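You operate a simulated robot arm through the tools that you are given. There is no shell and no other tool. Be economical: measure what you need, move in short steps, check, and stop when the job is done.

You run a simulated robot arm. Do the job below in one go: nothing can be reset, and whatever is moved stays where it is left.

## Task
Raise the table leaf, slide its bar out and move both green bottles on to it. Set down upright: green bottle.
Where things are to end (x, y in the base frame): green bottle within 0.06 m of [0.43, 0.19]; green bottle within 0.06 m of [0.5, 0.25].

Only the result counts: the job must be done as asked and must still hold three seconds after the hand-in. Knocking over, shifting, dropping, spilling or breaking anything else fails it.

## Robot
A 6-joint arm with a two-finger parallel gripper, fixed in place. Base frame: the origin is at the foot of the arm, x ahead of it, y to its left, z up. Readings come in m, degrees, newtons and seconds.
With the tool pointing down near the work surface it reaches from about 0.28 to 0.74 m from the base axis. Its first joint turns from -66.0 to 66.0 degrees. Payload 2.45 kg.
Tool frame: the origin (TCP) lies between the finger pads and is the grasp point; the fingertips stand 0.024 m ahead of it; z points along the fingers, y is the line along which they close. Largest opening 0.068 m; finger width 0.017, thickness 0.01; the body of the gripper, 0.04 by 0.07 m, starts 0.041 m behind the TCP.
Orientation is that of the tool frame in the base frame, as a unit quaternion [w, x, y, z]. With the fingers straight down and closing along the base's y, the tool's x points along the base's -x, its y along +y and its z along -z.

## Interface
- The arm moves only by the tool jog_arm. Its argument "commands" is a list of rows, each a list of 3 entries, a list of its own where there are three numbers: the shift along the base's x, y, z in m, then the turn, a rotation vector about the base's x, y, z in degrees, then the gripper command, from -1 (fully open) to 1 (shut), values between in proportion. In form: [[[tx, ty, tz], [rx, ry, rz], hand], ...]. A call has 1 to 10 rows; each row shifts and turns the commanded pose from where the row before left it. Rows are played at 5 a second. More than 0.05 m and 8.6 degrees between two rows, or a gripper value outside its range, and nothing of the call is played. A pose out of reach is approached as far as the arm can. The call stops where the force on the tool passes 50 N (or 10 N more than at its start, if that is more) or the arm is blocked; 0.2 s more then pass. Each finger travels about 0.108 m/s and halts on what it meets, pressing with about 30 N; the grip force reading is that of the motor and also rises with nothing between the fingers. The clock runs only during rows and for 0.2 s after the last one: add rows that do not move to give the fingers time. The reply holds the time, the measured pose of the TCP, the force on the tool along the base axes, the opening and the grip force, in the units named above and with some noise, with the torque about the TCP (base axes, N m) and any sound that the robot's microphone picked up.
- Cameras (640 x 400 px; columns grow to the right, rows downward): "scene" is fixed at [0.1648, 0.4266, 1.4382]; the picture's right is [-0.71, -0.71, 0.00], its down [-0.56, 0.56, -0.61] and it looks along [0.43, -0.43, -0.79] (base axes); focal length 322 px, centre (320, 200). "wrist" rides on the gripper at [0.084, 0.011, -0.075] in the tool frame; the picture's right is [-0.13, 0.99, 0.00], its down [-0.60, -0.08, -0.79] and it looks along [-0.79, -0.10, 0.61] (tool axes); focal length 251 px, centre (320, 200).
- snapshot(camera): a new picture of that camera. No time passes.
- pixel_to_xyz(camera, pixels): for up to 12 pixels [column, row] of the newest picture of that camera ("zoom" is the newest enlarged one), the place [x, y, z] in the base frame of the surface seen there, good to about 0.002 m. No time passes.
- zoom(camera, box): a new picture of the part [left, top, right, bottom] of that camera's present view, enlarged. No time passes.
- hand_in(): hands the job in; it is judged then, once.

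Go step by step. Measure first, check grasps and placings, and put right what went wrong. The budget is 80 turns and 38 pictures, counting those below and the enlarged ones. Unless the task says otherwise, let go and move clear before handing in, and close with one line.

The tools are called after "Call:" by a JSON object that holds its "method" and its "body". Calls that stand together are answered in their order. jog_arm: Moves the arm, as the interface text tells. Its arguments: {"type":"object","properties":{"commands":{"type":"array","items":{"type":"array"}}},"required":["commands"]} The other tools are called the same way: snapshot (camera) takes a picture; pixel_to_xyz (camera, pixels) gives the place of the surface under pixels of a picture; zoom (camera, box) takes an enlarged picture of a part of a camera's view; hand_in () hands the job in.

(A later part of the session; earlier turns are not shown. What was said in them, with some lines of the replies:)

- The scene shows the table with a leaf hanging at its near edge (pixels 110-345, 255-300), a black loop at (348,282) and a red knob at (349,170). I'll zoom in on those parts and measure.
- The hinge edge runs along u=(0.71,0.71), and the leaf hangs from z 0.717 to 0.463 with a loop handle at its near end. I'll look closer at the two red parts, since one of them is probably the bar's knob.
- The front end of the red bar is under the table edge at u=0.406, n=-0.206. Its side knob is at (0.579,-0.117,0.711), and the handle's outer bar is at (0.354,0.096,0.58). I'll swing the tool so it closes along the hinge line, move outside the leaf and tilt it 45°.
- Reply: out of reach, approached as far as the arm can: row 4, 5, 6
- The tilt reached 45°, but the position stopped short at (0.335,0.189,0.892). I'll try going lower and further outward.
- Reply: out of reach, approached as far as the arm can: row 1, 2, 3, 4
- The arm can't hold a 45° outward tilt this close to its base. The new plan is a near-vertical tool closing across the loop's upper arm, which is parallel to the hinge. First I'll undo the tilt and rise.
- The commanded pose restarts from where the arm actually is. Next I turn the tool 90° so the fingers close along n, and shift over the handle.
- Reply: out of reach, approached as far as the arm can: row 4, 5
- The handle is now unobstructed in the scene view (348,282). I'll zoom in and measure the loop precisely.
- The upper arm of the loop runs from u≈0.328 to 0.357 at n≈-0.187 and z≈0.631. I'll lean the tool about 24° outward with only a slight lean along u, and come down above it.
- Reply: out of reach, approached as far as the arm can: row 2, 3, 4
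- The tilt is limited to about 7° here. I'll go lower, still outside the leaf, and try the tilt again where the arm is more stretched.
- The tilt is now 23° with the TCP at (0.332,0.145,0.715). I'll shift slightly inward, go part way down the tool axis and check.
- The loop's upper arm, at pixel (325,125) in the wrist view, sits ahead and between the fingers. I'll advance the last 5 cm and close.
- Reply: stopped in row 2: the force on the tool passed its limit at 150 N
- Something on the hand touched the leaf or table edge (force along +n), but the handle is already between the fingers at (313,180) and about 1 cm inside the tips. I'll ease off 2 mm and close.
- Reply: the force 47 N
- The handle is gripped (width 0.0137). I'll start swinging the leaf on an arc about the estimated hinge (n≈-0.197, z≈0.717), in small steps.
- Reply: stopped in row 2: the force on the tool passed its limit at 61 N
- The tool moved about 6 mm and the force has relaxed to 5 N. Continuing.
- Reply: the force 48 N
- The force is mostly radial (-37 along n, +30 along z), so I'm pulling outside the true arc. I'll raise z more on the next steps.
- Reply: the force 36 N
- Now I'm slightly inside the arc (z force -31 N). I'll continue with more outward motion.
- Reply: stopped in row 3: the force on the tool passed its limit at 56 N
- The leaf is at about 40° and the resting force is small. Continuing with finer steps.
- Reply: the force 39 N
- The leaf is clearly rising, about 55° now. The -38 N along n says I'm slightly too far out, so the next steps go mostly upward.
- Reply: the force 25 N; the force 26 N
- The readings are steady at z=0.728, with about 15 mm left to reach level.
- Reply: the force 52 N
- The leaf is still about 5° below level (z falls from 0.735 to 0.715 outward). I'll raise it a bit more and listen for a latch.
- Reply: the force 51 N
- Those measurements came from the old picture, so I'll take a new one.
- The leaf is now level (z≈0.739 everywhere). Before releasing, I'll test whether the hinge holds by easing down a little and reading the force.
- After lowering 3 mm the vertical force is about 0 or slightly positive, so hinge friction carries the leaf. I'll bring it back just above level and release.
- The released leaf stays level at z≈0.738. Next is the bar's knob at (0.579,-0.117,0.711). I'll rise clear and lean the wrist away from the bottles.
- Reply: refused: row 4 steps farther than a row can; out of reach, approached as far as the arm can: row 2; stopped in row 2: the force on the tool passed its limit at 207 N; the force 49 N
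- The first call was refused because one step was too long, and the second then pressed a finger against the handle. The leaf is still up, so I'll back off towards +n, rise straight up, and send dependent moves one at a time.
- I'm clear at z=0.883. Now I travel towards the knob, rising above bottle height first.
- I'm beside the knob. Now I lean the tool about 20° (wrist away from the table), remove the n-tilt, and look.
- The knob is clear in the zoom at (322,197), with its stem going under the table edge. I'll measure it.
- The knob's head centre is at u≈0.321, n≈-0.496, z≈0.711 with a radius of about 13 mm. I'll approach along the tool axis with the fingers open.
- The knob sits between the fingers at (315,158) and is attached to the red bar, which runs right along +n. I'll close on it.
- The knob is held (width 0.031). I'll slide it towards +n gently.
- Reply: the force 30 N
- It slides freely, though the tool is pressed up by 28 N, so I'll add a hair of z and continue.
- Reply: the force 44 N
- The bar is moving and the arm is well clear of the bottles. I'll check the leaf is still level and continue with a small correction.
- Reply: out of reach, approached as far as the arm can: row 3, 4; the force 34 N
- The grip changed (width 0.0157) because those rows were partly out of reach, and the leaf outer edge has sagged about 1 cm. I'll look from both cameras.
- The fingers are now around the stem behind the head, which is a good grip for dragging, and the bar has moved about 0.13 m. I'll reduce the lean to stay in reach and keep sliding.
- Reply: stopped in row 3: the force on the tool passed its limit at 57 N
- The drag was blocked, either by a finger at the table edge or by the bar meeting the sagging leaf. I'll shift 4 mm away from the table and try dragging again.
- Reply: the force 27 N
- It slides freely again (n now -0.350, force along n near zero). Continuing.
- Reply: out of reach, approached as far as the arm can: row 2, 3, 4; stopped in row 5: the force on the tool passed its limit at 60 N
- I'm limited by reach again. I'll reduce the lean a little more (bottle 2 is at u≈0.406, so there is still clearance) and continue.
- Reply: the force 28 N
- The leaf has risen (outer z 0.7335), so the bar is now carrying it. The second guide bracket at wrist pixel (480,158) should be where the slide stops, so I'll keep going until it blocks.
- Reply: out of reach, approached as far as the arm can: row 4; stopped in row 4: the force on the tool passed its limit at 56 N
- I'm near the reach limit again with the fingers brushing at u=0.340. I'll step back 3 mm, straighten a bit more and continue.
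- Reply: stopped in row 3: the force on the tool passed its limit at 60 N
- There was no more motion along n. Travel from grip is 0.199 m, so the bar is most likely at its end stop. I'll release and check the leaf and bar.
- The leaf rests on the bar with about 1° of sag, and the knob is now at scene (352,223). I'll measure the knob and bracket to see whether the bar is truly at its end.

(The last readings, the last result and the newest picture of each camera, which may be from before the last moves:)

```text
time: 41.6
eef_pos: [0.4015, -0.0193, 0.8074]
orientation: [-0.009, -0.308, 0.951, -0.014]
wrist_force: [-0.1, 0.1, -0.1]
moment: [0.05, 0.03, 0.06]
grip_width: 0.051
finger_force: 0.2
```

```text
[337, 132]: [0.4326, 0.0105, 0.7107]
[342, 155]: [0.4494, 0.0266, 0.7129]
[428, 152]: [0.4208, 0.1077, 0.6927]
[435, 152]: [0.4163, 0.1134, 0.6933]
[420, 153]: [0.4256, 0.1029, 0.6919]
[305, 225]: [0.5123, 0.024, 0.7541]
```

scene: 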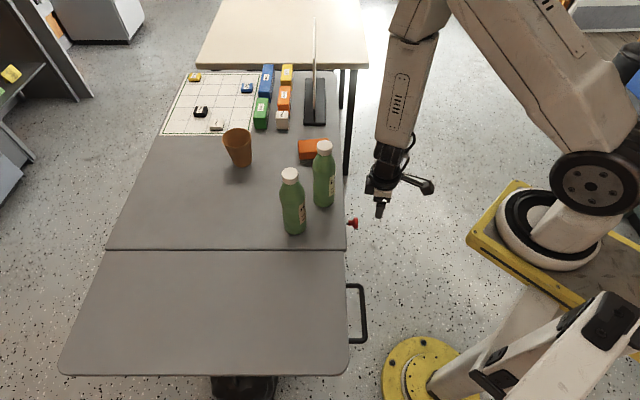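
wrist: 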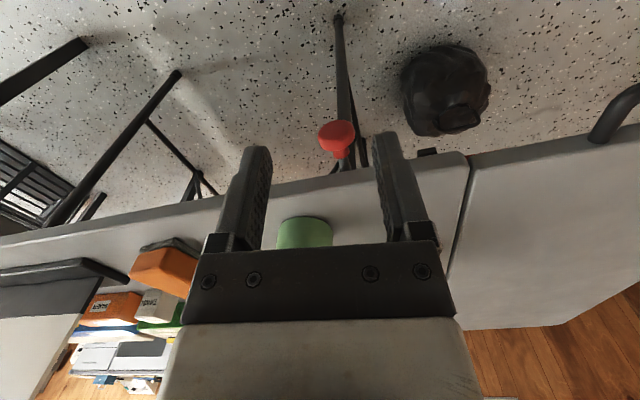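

The knob stem is at n=-0.299, so it has travelled about 0.197 m, and the bracket is still 7 cm ahead. I'll verify the end stop by pushing the knob's back side with closed fingers.

Call:
{"method": "jog_arm", "body": {"commands": [[[0.015, -0.015, 0], [0, 0, 0], 0.5], [[0.013, -0.013, 0], [0, 0, 4.5], 1], [[0, 0, -0.04], [0, 0, 4.5], 1], [[0, 0, -0.05], [0, 0, 0], 1], [[0.02, 0.02, 0], [0, 0, 0], 1], [[0.015, 0.015, 0], [0, 0, 0], 1]]}}

```text
time: 43.0
eef_pos: [0.4443, -0.0132, 0.7257]
orientation: [-0.007, -0.435, 0.9, -0.017]
wrist_force: [-0.7, -0.1, 1.0]
moment: [0.01, 0.01, 0.0]
grip_width: 0.0
finger_force: 23.6
out of reach, approached as far as the arm can: row 1, 3, 6
```

Call:
{"method": "jog_arm", "body": {"commands": [[[0.004, -0.004, 0], [0, 0, -3], 1], [[0.01, 0.01, -0.006], [0, 0, -3], 1], [[0, 0, 0], [0, 0, 0], 1]]}}

Call:
{"method": "jog_arm", "body": {"commands": [[[-0.004, 0.004, 0], [0, 0, 0], 1], [[-0.004, 0.004, 0], [0, 0, 0], 1], [[-0.004, 0.004, 0], [0, 0, 0], 1], [[-0.003, 0.003, 0], [0, 0, 0], 1], [[-0.003, 0.003, 0], [0, 0, 0], 1], [[-0.003, 0.003, 0], [0, 0, 0], 1]]}}

```text
time: 43.8
eef_pos: [0.4586, -0.0059, 0.7179]
orientation: [-0.006, -0.386, 0.923, -0.016]
wrist_force: [0.4, -0.7, 0.1]
moment: [0.01, -0.01, 0.02]
grip_width: 0.0
finger_force: 23.0
out of reach, approached as far as the arm can: row 1
```

```text
time: 44.4
eef_pos: [0.4556, -0.004, 0.718]
orientation: [-0.007, -0.383, 0.923, -0.019]
wrist_force: [5.0, -9.7, -5.2]
moment: [-0.18, -0.09, 0.04]
grip_width: 0.0
finger_force: 23.9
stopped in row 2: the force on the tool passed its limit at 60 N (the readings are from after the stop); the commanded pose is now the measured one
```

Contact at the expected place with 60 N and no motion, so the bar is at its stop. Now the bottles: I'll rise clear, unwind the yaw and open.

Call:
{"method": "jog_arm", "body": {"commands": [[[0.002, -0.002, 0], [0, 0, 0], 1], [[-0.015, -0.015, 0.03], [0, 0, 0], 1], [[-0.01, -0.01, 0.045], [0, 0, 0], 1], [[0, 0, 0.048], [0, 0, -7.5], 1], [[0, 0, 0.048], [0, 0, -7.5], 0], [[0, 0, 0.048], [0, 0, -7.5], -1], [[0, 0, 0.048], [0, 0, -7.5], -1], [[0, 0, 0.045], [0, 0, -7.5], -1], [[0, 0, 0], [0, 0, -7.5], -1]]}}

Call:
{"method": "zoom", "body": {"camera": "scene", "box": [260, 125, 360, 245]}}

```text
time: 46.4
eef_pos: [0.3529, -0.0183, 0.9577]
orientation: [-0.007, 0.0, 0.999, -0.044]
wrist_force: [0.1, -0.5, 0.2]
moment: [0.04, -0.01, 0.0]
grip_width: 0.068
finger_force: 0.1
out of reach, approached as far as the arm can: row 4, 5, 6, 7, 8
```

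```text
3.33 times, centred on (310, 185) of scene
```

zoom: 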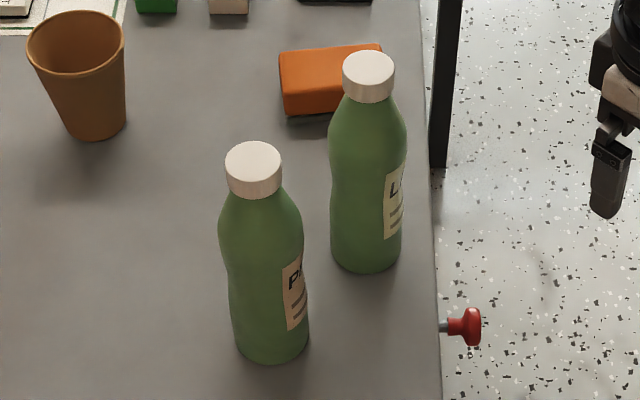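

Both bottles stand undisturbed. I'll measure the cap centres and edges.

Call:
{"method": "pixel_to_xyz", "body": {"camera": "zoom", "pixels": [[253, 160], [228, 162], [279, 162], [253, 144], [253, 178], [253, 195], [368, 68], [344, 70], [393, 70], [368, 53], [368, 84], [368, 102]]}}

```text
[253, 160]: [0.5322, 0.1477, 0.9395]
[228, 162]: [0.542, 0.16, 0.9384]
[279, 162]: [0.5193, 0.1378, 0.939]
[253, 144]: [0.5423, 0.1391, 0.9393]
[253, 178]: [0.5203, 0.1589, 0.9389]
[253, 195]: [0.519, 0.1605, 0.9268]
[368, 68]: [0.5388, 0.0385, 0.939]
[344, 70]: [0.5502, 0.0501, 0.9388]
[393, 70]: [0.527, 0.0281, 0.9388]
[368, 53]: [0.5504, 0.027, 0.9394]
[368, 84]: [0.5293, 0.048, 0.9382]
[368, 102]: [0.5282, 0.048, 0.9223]
```

Cap centres are (0.531,0.149) and (0.539,0.0385), tops at 0.939 and diameter about 33 mm. I'll go above bottle 1 with the tool vertical.

Call:
{"method": "jog_arm", "body": {"commands": [[[0, 0, 0.03], [5, 0, 0], -1], [[0.02, 0.017, 0.025], [0, 0, 0], -1], [[0.03, 0.03, 0], [0, 0, 0], -1], [[0.032, 0.03, 0], [0, 0, 0], -1], [[0.032, 0.03, 0], [0, 0, 0], -1], [[0.032, 0.03, 0], [0, 0, 0], -1], [[0.032, 0.03, 0], [0, 0, 0], -1], [[0, 0, 0], [0, 0, 0], -1]]}}

```text
time: 48.2
eef_pos: [0.4873, 0.1177, 0.9059]
orientation: [0.012, -0.001, 0.998, -0.064]
wrist_force: [-0.6, 1.0, -0.8]
moment: [0.0, 0.02, -0.04]
grip_width: 0.0682
finger_force: 0.0
out of reach, approached as far as the arm can: row 1, 2, 3, 4, 5, 6, 7
```

The pose drifted low (z=0.906) because of reach limits, with no contact force. I'll look before moving further.

Call:
{"method": "snapshot", "body": {"camera": "scene"}}

```text
8 pictures are left
```

scene: 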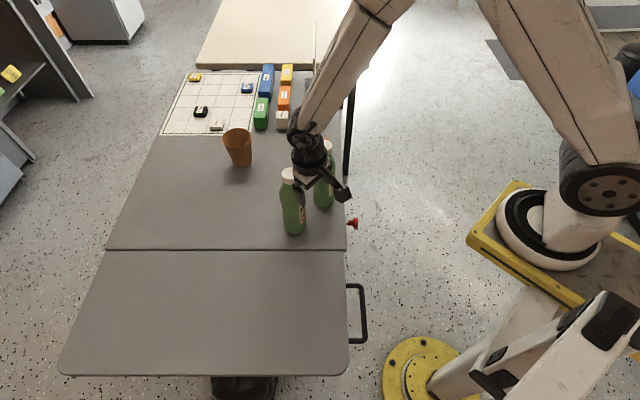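

The arm looks similar to its starting shape, with the hand beside the bottles. I'll test a pure rise.

Call:
{"method": "jog_arm", "body": {"commands": [[[-0.01, 0, 0.02], [0, 0, 0], -1], [[-0.01, 0, 0.03], [0, 0, 0], -1]]}}

```text
time: 48.8
eef_pos: [0.4664, 0.1165, 0.9527]
orientation: [0.016, -0.002, 0.997, -0.07]
wrist_force: [-0.2, 0.6, -0.3]
moment: [0.02, 0.01, 0.02]
grip_width: 0.068
finger_force: 0.1
out of reach, approached as far as the arm can: row 2
```

Tilt error is 8°, so the wrist is at a joint limit. I'll test whether yawing and straightening here frees it.

Call:
{"method": "jog_arm", "body": {"commands": [[[0, 0, 0], [0, 0, -8], -1], [[0, 0, 0], [0, 0, -8], -1], [[0, 0, 0], [4, 0, 0], -1], [[0, 0, 0], [4, 0, 0], -1]]}}

```text
time: 49.8
eef_pos: [0.4584, 0.1076, 0.9388]
orientation: [0.011, 0.137, 0.988, -0.074]
wrist_force: [0.8, 0.4, 0.3]
moment: [-0.01, 0.02, -0.02]
grip_width: 0.068
finger_force: 0.0
out of reach, approached as far as the arm can: row 1, 2, 3, 4
```

Yaw is not the limiting factor. I'll move up towards the starting pose, which was certainly reachable vertically, and straighten there.

Call:
{"method": "jog_arm", "body": {"commands": [[[-0.01, 0.01, 0.035], [0, 0, 0], -1], [[-0.005, 0.02, 0.035], [0, 0, 4], -1], [[0, 0.03, 0.02], [2, 0, 4], -1], [[0, 0.03, 0], [3, 0, 4], -1], [[0, 0.01, 0], [3, 0, 4], -1], [[0, 0, 0], [0, 0, 0], -1]]}}

```text
time: 51.2
eef_pos: [0.4172, 0.1831, 0.9711]
orientation: [0.058, -0.001, 0.998, -0.035]
wrist_force: [-0.3, 0.1, 0.3]
moment: [0.02, 0.02, -0.02]
grip_width: 0.068
finger_force: 0.1
out of reach, approached as far as the arm can: row 1, 2, 3, 4, 5
```

I'm still limited. I'll probe by tilting the tool inward (towards the base), to find which way the wrist can unwind.

Call:
{"method": "jog_arm", "body": {"commands": [[[0.005, 0, 0], [0, 7, 0], -1], [[0.005, 0, 0], [0, 7, 0], -1], [[0.005, 0, 0], [0, 7, 0], -1]]}}

```text
time: 52.0
eef_pos: [0.4172, 0.1817, 0.9725]
orientation: [0.057, -0.001, 0.998, -0.035]
wrist_force: [0.2, -0.6, 0.2]
moment: [-0.01, -0.01, -0.01]
grip_width: 0.0678
finger_force: 0.1
out of reach, approached as far as the arm can: row 1, 2, 3
```

Inward is blocked completely. I'll probe outward and upward instead.

Call:
{"method": "jog_arm", "body": {"commands": [[[0, 0, 0], [0, -7, 0], -1], [[0, 0, 0], [0, -7, 0], -1]]}}

```text
time: 52.6
eef_pos: [0.4169, 0.1803, 0.9714]
orientation: [0.179, 0.004, 0.983, -0.034]
wrist_force: [-0.4, 1.6, 0.5]
moment: [0.01, 0.04, 0.02]
grip_width: 0.0681
finger_force: 0.0
```

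Outward tilt is free, so the wrist got onto the other side of its singularity during the knob drag. I'll unwind it by circling back the way it came: outward, then +y, then inward, then vertical.

Call:
{"method": "jog_arm", "body": {"commands": [[[0, 0, 0], [8, 0, 0], -1], [[0, 0, 0], [8, 0, 0], -1], [[0, 0, 0], [4, 0, 0], -1], [[0, 0, 0], [0, 7, 0], -1], [[0, 0, 0], [0, 7, 0], -1], [[0, 0, 0], [0, 7, 0], -1]]}}

```text
time: 54.0
eef_pos: [0.4164, 0.1776, 0.9639]
orientation: [0.141, 0.027, 0.988, 0.051]
wrist_force: [-0.5, 0.0, -1.1]
moment: [-0.04, 0.0, -0.03]
grip_width: 0.0677
finger_force: 0.0
out of reach, approached as far as the arm can: row 2, 3, 4, 5, 6
```

The +y side is blocked. I'll try the -y side instead.

Call:
{"method": "jog_arm", "body": {"commands": [[[0, 0, 0], [-8, 0, 0], -1], [[0, 0, 0], [-8, 0, 0], -1], [[0, 0, 0], [-8, 0, 0], -1], [[0, 0, 0], [0, 7, 0], -1], [[0, 0, 0], [0, 7, 0], -1], [[0, 0, 0], [0, 7, 0], -1]]}}

```text
time: 55.4
eef_pos: [0.4177, 0.1769, 0.963]
orientation: [-0.039, -0.023, 0.987, -0.153]
wrist_force: [0.7, -0.2, 0.1]
moment: [-0.01, 0.0, 0.0]
grip_width: 0.0681
finger_force: 0.1
```

That worked, with every row reached. I'll continue around and come back to vertical.

Call:
{"method": "jog_arm", "body": {"commands": [[[0, 0, 0], [0, 6, 0], -1], [[0, 0, 0], [8, 0, 0], -1], [[0, 0, 0], [8, 0, 0], -1], [[0, 0, 0], [1.5, 0, 0], -1], [[0, 0, 0], [0, -5, 0], -1], [[0, 0, 0], [0, -5, 0], -1]]}}

```text
time: 56.8
eef_pos: [0.4101, 0.1321, 0.9252]
orientation: [0.068, -0.031, 0.994, -0.076]
wrist_force: [0.8, 0.1, -0.8]
moment: [0.02, -0.02, -0.01]
grip_width: 0.0677
finger_force: 0.1
out of reach, approached as far as the arm can: row 1, 2, 3, 4
```

Full unwinding isn't working here, but the outward-tilted family is free. Tilting about the closing axis (y) is fine for gripping caps, so I'll use a tool tilted about 18° outward with the fingers closing along y.

Call:
{"method": "jog_arm", "body": {"commands": [[[0, 0, 0.01], [0, -7, 0], -1], [[0, 0, 0.02], [0, -4, -3.5], -1], [[0, 0, 0.03], [5, 0, 0], -1], [[0, 0, 0.02], [4, 0, 0], -1], [[0, 0, 0], [0, 0, 0], -1]]}}

```text
time: 58.0
eef_pos: [0.4104, 0.1312, 1.0059]
orientation: [0.159, 0.02, 0.987, -0.004]
wrist_force: [0.9, -1.3, 0.3]
moment: [0.04, 0.02, -0.01]
grip_width: 0.0679
finger_force: 0.1
```

That works: z=1.006, tilt 18° outward, yaw about 0. Now I move to a pre-grasp behind and above bottle 1's cap.

Call:
{"method": "jog_arm", "body": {"commands": [[[0.03, 0.006, 0], [0, 0, 0], -1], [[0.035, 0.006, -0.005], [0, 0, 1], -1], [[0.035, 0.006, -0.01], [0.7, 0, 1], -1], [[0, 0, 0], [0, 0, 0], -1]]}}

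```text
time: 59.0
eef_pos: [0.5123, 0.1482, 0.9923]
orientation: [0.16, 0.003, 0.987, 0.004]
wrist_force: [0.3, 0.7, -0.1]
moment: [-0.02, 0.02, -0.05]
grip_width: 0.0679
finger_force: 0.0
```

Pre-grasp is reached. I'll advance along the tool axis onto the cap and close.

Call:
{"method": "jog_arm", "body": {"commands": [[[0.009, 0.0005, -0.03], [0, 0, 0], -1], [[0.0095, 0, -0.035], [0, 0, 0], -1], [[0, 0, 0], [0, 0, 0], -1], [[0, 0, 0], [0, 0, 0], -0.3], [[0, 0, 0], [0, 0, 0], 0.3], [[0, 0, 0], [0, 0, 0], 1], [[0, 0, 0], [0, 0, 0], 1]]}}

Call:
{"method": "snapshot", "body": {"camera": "scene"}}

```text
time: 60.6
eef_pos: [0.5307, 0.1482, 0.9251]
orientation: [0.159, 0.002, 0.987, 0.004]
wrist_force: [-0.1, -0.3, 0.1]
moment: [-0.01, 0.02, 0.02]
grip_width: 0.0422
finger_force: 30.1
```

```text
7 pictures are left
```

scene: 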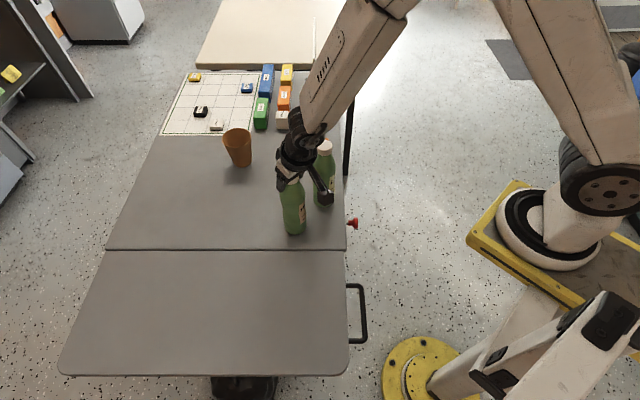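

The grip width is 0.042 against a 0.033 cap, so the tips are pinching the sloping shoulder. I'll open, raise 14 mm and grip only the cap.

Call:
{"method": "jog_arm", "body": {"commands": [[[0, 0, 0], [0, 0, 0], 0], [[0, 0, 0], [0, 0, 0], -0.5], [[0, 0, 0.014], [0, 0, 0], -0.5], [[0, 0, 0], [0, 0, 0], 0], [[0, 0, 0], [0, 0, 0], 0.6], [[0, 0, 0], [0, 0, 0], 1], [[0, 0, 0], [0, 0, 0], 1]]}}

```text
time: 62.2
eef_pos: [0.53, 0.1484, 0.9392]
orientation: [0.159, 0.003, 0.987, 0.004]
wrist_force: [0.0, -0.2, 0.8]
moment: [0.01, -0.01, 0.03]
grip_width: 0.0342
finger_force: 29.9
```

The cap is gripped (0.034). I'll lift slowly.

Call:
{"method": "jog_arm", "body": {"commands": [[[0, 0, 0.01], [0, 0, 0], 1], [[0, 0, 0.02], [0, 0, 0], 1], [[0, 0, 0.02], [0, 0, 0], 1], [[0, 0, 0], [0, 0, 0], 1]]}}

```text
time: 63.2
eef_pos: [0.529, 0.1514, 0.99]
orientation: [0.159, 0.002, 0.987, 0.004]
wrist_force: [-0.1, -1.1, -0.9]
moment: [-0.03, -0.01, 0.0]
grip_width: 0.0342
finger_force: 29.7
```

Width holds at 0.034, though the weight reading is small. I'll check that the bottle actually came along.

Call:
{"method": "zoom", "body": {"camera": "scene", "box": [240, 120, 380, 260]}}

```text
2.86 times, centred on (310, 190) of scene
```

zoom: 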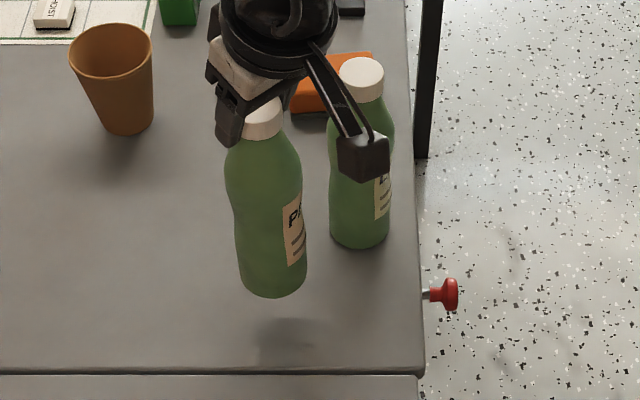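

The bottle is lifted upright, with its shadow below it. I'll carry it to (0.485,0.277).

Call:
{"method": "jog_arm", "body": {"commands": [[[-0.008, 0.022, 0], [0, 0, 0], 1], [[-0.01, 0.03, 0], [0, 0, 0], 1], [[-0.01, 0.03, 0], [0, 0, 0], 1], [[-0.01, 0.03, 0], [0, 0, 0], 1], [[-0.0065, 0.016, 0], [0, 0, 0], 1], [[0, 0, 0], [0, 0, 0], 1]]}}

```text
time: 64.6
eef_pos: [0.4847, 0.2791, 0.9904]
orientation: [0.159, 0.003, 0.987, 0.004]
wrist_force: [-0.3, 0.4, -0.5]
moment: [0.02, 0.01, 0.0]
grip_width: 0.0341
finger_force: 29.9
```

I'm above the spot with orientation unchanged. Lowering gently.

Call:
{"method": "jog_arm", "body": {"commands": [[[0, 0, -0.02], [0, 0, 0], 1], [[0, 0, -0.018], [0, 0, 0], 1], [[0, 0, -0.008], [0, 0, 0], 1], [[0, 0, -0.003], [0, 0, 0], 1], [[0, 0, -0.002], [0, 0, 0], 1], [[0, 0, 0], [0, 0, 0], 1]]}}

```text
time: 66.0
eef_pos: [0.4848, 0.2792, 0.938]
orientation: [0.16, 0.002, 0.987, 0.005]
wrist_force: [-0.9, 0.1, 11.1]
moment: [-0.33, 0.01, 0.0]
grip_width: 0.0338
finger_force: 30.1
```

The bottle touches down (11 N). I'll ease up 1 mm and open slowly.

Call:
{"method": "jog_arm", "body": {"commands": [[[0, 0, 0.001], [0, 0, 0], 1], [[0, 0, 0], [0, 0, 0], 0], [[0, 0, 0], [0, 0, 0], -0.4], [[0, 0, 0], [0, 0, 0], -1], [[0, 0, 0], [0, 0, 0], -1], [[-0.006, 0, 0.02], [0, 0, 0], -1], [[-0.012, 0, 0.038], [0, 0, 0], -1], [[0, 0, 0.01], [0, 0, 0], -1]]}}

Call:
{"method": "snapshot", "body": {"camera": "scene"}}

```text
time: 67.8
eef_pos: [0.4646, 0.278, 1.0085]
orientation: [0.159, 0.003, 0.987, 0.004]
wrist_force: [-0.5, -0.7, 0.0]
moment: [-0.02, -0.02, 0.02]
grip_width: 0.0681
finger_force: 0.1
```

```text
5 pictures are left
```

scene: 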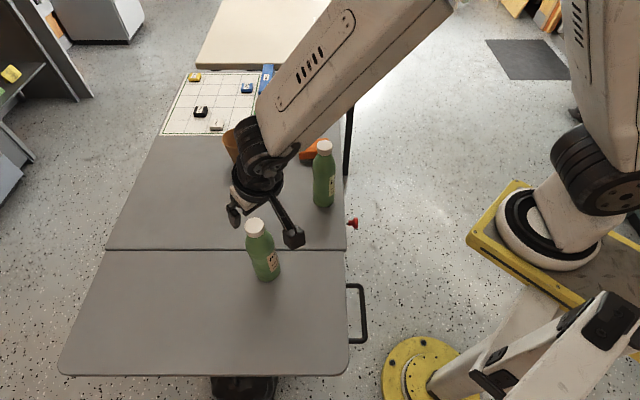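

Bottle 1 stands upright on the leaf. Now I go for bottle 2, above and behind its cap at (0.539,0.0385).

Call:
{"method": "jog_arm", "body": {"commands": [[[0.0, -0.03, 0], [0, 0, 0], -1], [[0.01, -0.042, 0], [0, 0, 0], -1], [[0.01, -0.042, 0], [0, 0, 0], -1], [[0.012, -0.042, 0], [0, 0, 0], -1], [[0.012, -0.042, 0], [0, 0, 0], -1], [[0.011, -0.0415, -0.005], [0, 0, 0], -1], [[0, 0, 0], [0, 0, 0], -1]]}}

```text
time: 69.4
eef_pos: [0.515, 0.0487, 0.9952]
orientation: [0.165, 0.005, 0.986, -0.008]
wrist_force: [-0.9, 1.0, -0.1]
moment: [-0.03, 0.02, 0.0]
grip_width: 0.0681
finger_force: 0.1
out of reach, approached as far as the arm can: row 6
```

The last row was slightly short. I'll tilt a bit more outward and finish the alignment.

Call:
{"method": "jog_arm", "body": {"commands": [[[0, 0, 0], [0, -4, 0], -1], [[0, -0.005, 0], [0, -3, 0], -1], [[0.003, -0.005, 0], [0.7, 0, 0], -1], [[0, 0, 0], [0, 0, 0], -1]]}}

```text
time: 70.4
eef_pos: [0.5185, 0.0382, 0.9933]
orientation: [0.219, 0.004, 0.976, 0.01]
wrist_force: [0.0, -0.5, -0.2]
moment: [-0.03, -0.01, 0.01]
grip_width: 0.0679
finger_force: 0.1
```

Reached, with a 25° tilt about the closing axis. I'll advance onto the cap and close.

Call:
{"method": "jog_arm", "body": {"commands": [[[0.01, 0, -0.025], [0, 0, 0], -1], [[0.0105, 0.0003, -0.0285], [0, 0, 0], -1], [[0, 0, 0], [0, 0, 0], -1], [[0, 0, 0], [0, 0, 0], 0], [[0, 0, 0], [0, 0, 0], 0.6], [[0, 0, 0], [0, 0, 0], 1], [[0, 0, 0], [0, 0, 0], 1]]}}

```text
time: 72.0
eef_pos: [0.5313, 0.0348, 0.9611]
orientation: [0.218, 0.005, 0.976, 0.007]
wrist_force: [-0.5, 0.4, 0.0]
moment: [0.02, -0.06, 0.0]
grip_width: 0.0328
finger_force: 30.1
out of reach, approached as far as the arm can: row 1, 2
```

It stopped short at z=0.961, gripping only the cap's top. I'll open, back off, tilt a little more outward and try again.

Call:
{"method": "jog_arm", "body": {"commands": [[[0, 0, 0], [0, 0, 0], 0], [[0, 0, 0], [0, 0, 0], -1], [[-0.005, 0, 0.02], [0, 0, 0], -1], [[-0.005, 0.0035, 0.015], [0, -5, 0], -1], [[0, 0, 0], [0, -4, 0], -1], [[0, 0, 0], [0, 0, 0], -1]]}}

```text
time: 73.4
eef_pos: [0.5251, 0.0298, 0.9732]
orientation: [0.237, 0.006, 0.971, -0.007]
wrist_force: [-0.1, -0.2, -0.3]
moment: [0.0, 0.0, -0.01]
grip_width: 0.0682
finger_force: 0.1
out of reach, approached as far as the arm can: row 3, 4, 5
```

The limit seems to come from the tilt direction relative to the arm's azimuth, since tilting towards -y was free earlier. I'll yaw the whole hand -22° about z and realign.

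Call:
{"method": "jog_arm", "body": {"commands": [[[-0.002, 0.002, 0.004], [0, 0, -7.5], -1], [[-0.002, 0.003, 0.008], [0, 0, -7.5], -1], [[-0.003, 0.004, 0.008], [0, 0, -7], -1], [[0, 0, 0], [0, 0, 0], -1]]}}

```text
time: 74.4
eef_pos: [0.52, 0.0401, 0.992]
orientation: [0.231, 0.193, 0.952, -0.053]
wrist_force: [0.4, 0.1, 0.4]
moment: [0.01, 0.0, 0.0]
grip_width: 0.0682
finger_force: 0.1
```

All reached and the closing axis is horizontal. I'll shift onto the approach line and advance to the cap, checking before I close.

Call:
{"method": "jog_arm", "body": {"commands": [[[-0.0046, 0.0092, 0], [0, 0, 0], -1], [[0.012, -0.0054, -0.0253], [0, 0, 0], -1], [[0.012, -0.0054, -0.0253], [0, 0, 0], -1], [[0, 0, 0], [0, 0, 0], -1]]}}

Call:
{"method": "zoom", "body": {"camera": "scene", "box": [240, 120, 380, 300]}}

```text
time: 75.4
eef_pos: [0.5397, 0.0381, 0.9414]
orientation: [0.232, 0.193, 0.952, -0.052]
wrist_force: [0.2, 0.7, 0.6]
moment: [0.0, -0.02, 0.02]
grip_width: 0.0679
finger_force: 0.1
```

```text
2.22 times, centred on (310, 210) of scene
```

zoom: 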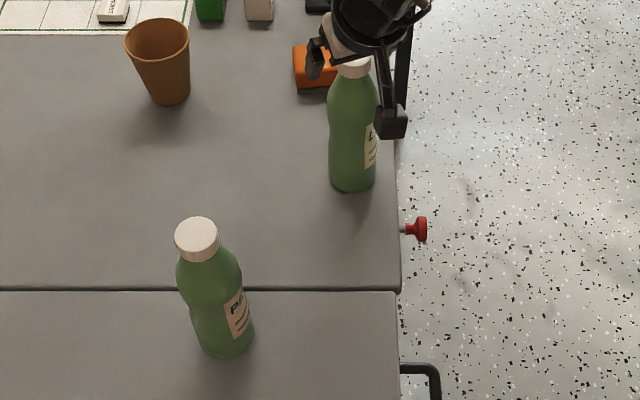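

The TCP is exactly at the cap, and bottle 2 is still in place and upright. Close and lift.

Call:
{"method": "jog_arm", "body": {"commands": [[[0, 0, 0], [0, 0, 0], 0], [[0, 0, 0], [0, 0, 0], 0.6], [[0, 0, 0], [0, 0, 0], 1], [[0, 0, 0], [0, 0, 0], 1], [[0, 0, 0.008], [0, 0, 0], 1], [[0, 0, 0.015], [0, 0, 0], 1], [[0, 0, 0.02], [0, 0, 0], 1], [[0, 0, 0], [0, 0, 0], 1]]}}

```text
time: 77.2
eef_pos: [0.5381, 0.038, 0.9865]
orientation: [0.233, 0.194, 0.952, -0.054]
wrist_force: [-0.4, -1.0, -0.8]
moment: [-0.01, -0.02, -0.01]
grip_width: 0.0337
finger_force: 30.7
```

It's lifted (width 0.034). Carrying it to (0.404,0.206).

Call:
{"method": "jog_arm", "body": {"commands": [[[-0.015, 0.018, 0], [0, 0, 0], 1], [[-0.022, 0.028, 0], [0, 0, 0], 1], [[-0.022, 0.028, 0], [0, 0, 0], 1], [[-0.022, 0.028, 0], [0, 0, 0], 1], [[-0.022, 0.028, 0], [0, 0, 0], 1], [[-0.018, 0.022, 0], [0, 0, 0], 1], [[-0.013, 0.016, 0], [0, 0, 0], 1], [[0, 0, 0], [0, 0, 0], 1]]}}

```text
time: 79.0
eef_pos: [0.4074, 0.2069, 0.9853]
orientation: [0.232, 0.193, 0.952, -0.053]
wrist_force: [-0.3, -0.5, -0.8]
moment: [-0.03, 0.0, -0.01]
grip_width: 0.0334
finger_force: 30.1
5 turns are left
```

I'm over the target with orientation unchanged. Lowering gently to contact.

Call:
{"method": "jog_arm", "body": {"commands": [[[0, 0, -0.02], [0, 0, 0], 1], [[0, 0, -0.014], [0, 0, 0], 1], [[0, 0, -0.006], [0, 0, 0], 1], [[0, 0, -0.003], [0, 0, 0], 1], [[0, 0, -0.002], [0, 0, 0], 1], [[0, 0, 0], [0, 0, 0], 1]]}}

```text
time: 80.4
eef_pos: [0.4046, 0.2061, 0.9413]
orientation: [0.232, 0.192, 0.952, -0.052]
wrist_force: [-1.5, -1.4, 8.1]
moment: [-0.2, -0.01, -0.04]
grip_width: 0.0337
finger_force: 30.0
4 turns are left
```

Touchdown (8 N). I'll release slowly, back off along the tool axis, and check.

Call:
{"method": "jog_arm", "body": {"commands": [[[0, 0, 0.0005], [0, 0, 0], 1], [[0, 0, 0], [0, 0, 0], 0], [[0, 0, 0], [0, 0, 0], -0.4], [[0, 0, 0], [0, 0, 0], -1], [[0, 0, 0], [0, 0, 0], -1], [[-0.006, 0.003, 0.013], [0, 0, 0], -1], [[-0.012, 0.0054, 0.026], [0, 0, 0], -1], [[-0.01, 0.004, 0.03], [0, 0, 0], -1]]}}

Call:
{"method": "snapshot", "body": {"camera": "scene"}}

Call:
{"method": "pixel_to_xyz", "body": {"camera": "scene", "pixels": [[150, 300], [150, 365], [320, 365], [255, 226]]}}

```text
time: 82.2
eef_pos: [0.3782, 0.2199, 1.0095]
orientation: [0.233, 0.192, 0.952, -0.053]
wrist_force: [-0.2, -0.3, -0.4]
moment: [0.0, -0.01, -0.03]
grip_width: 0.0679
finger_force: 0.0
```

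```text
3 pictures are left
```

scene: 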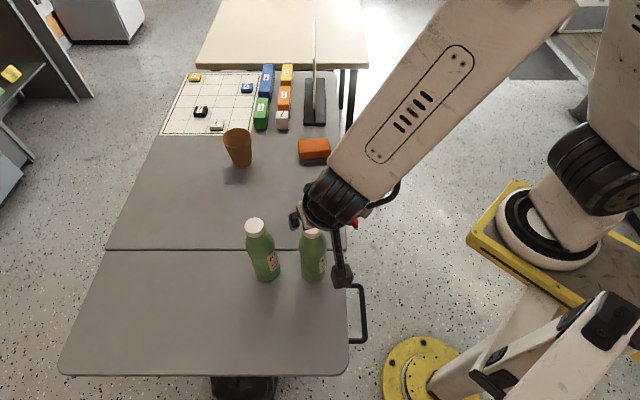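

```text
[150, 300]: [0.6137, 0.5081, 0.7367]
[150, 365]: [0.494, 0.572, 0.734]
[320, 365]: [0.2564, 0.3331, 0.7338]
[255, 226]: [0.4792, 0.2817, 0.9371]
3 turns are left
```

Both bottles stand upright on the leaf, which is steady on its bar at z 0.734 to 0.737. The hand is open and clear of everything, so I'm handing in.

Call:
{"method": "hand_in", "body": {}}

```text
The job is handed in.
```

I raised the leaf, slid its bar out about 0.20 m until it stopped, and set both green bottles upright on the leaf. They stand at about (0.404, 0.206) and (0.485, 0.277), each roughly 0.03 m from its target, and the leaf sits about 1° below level on the bar.
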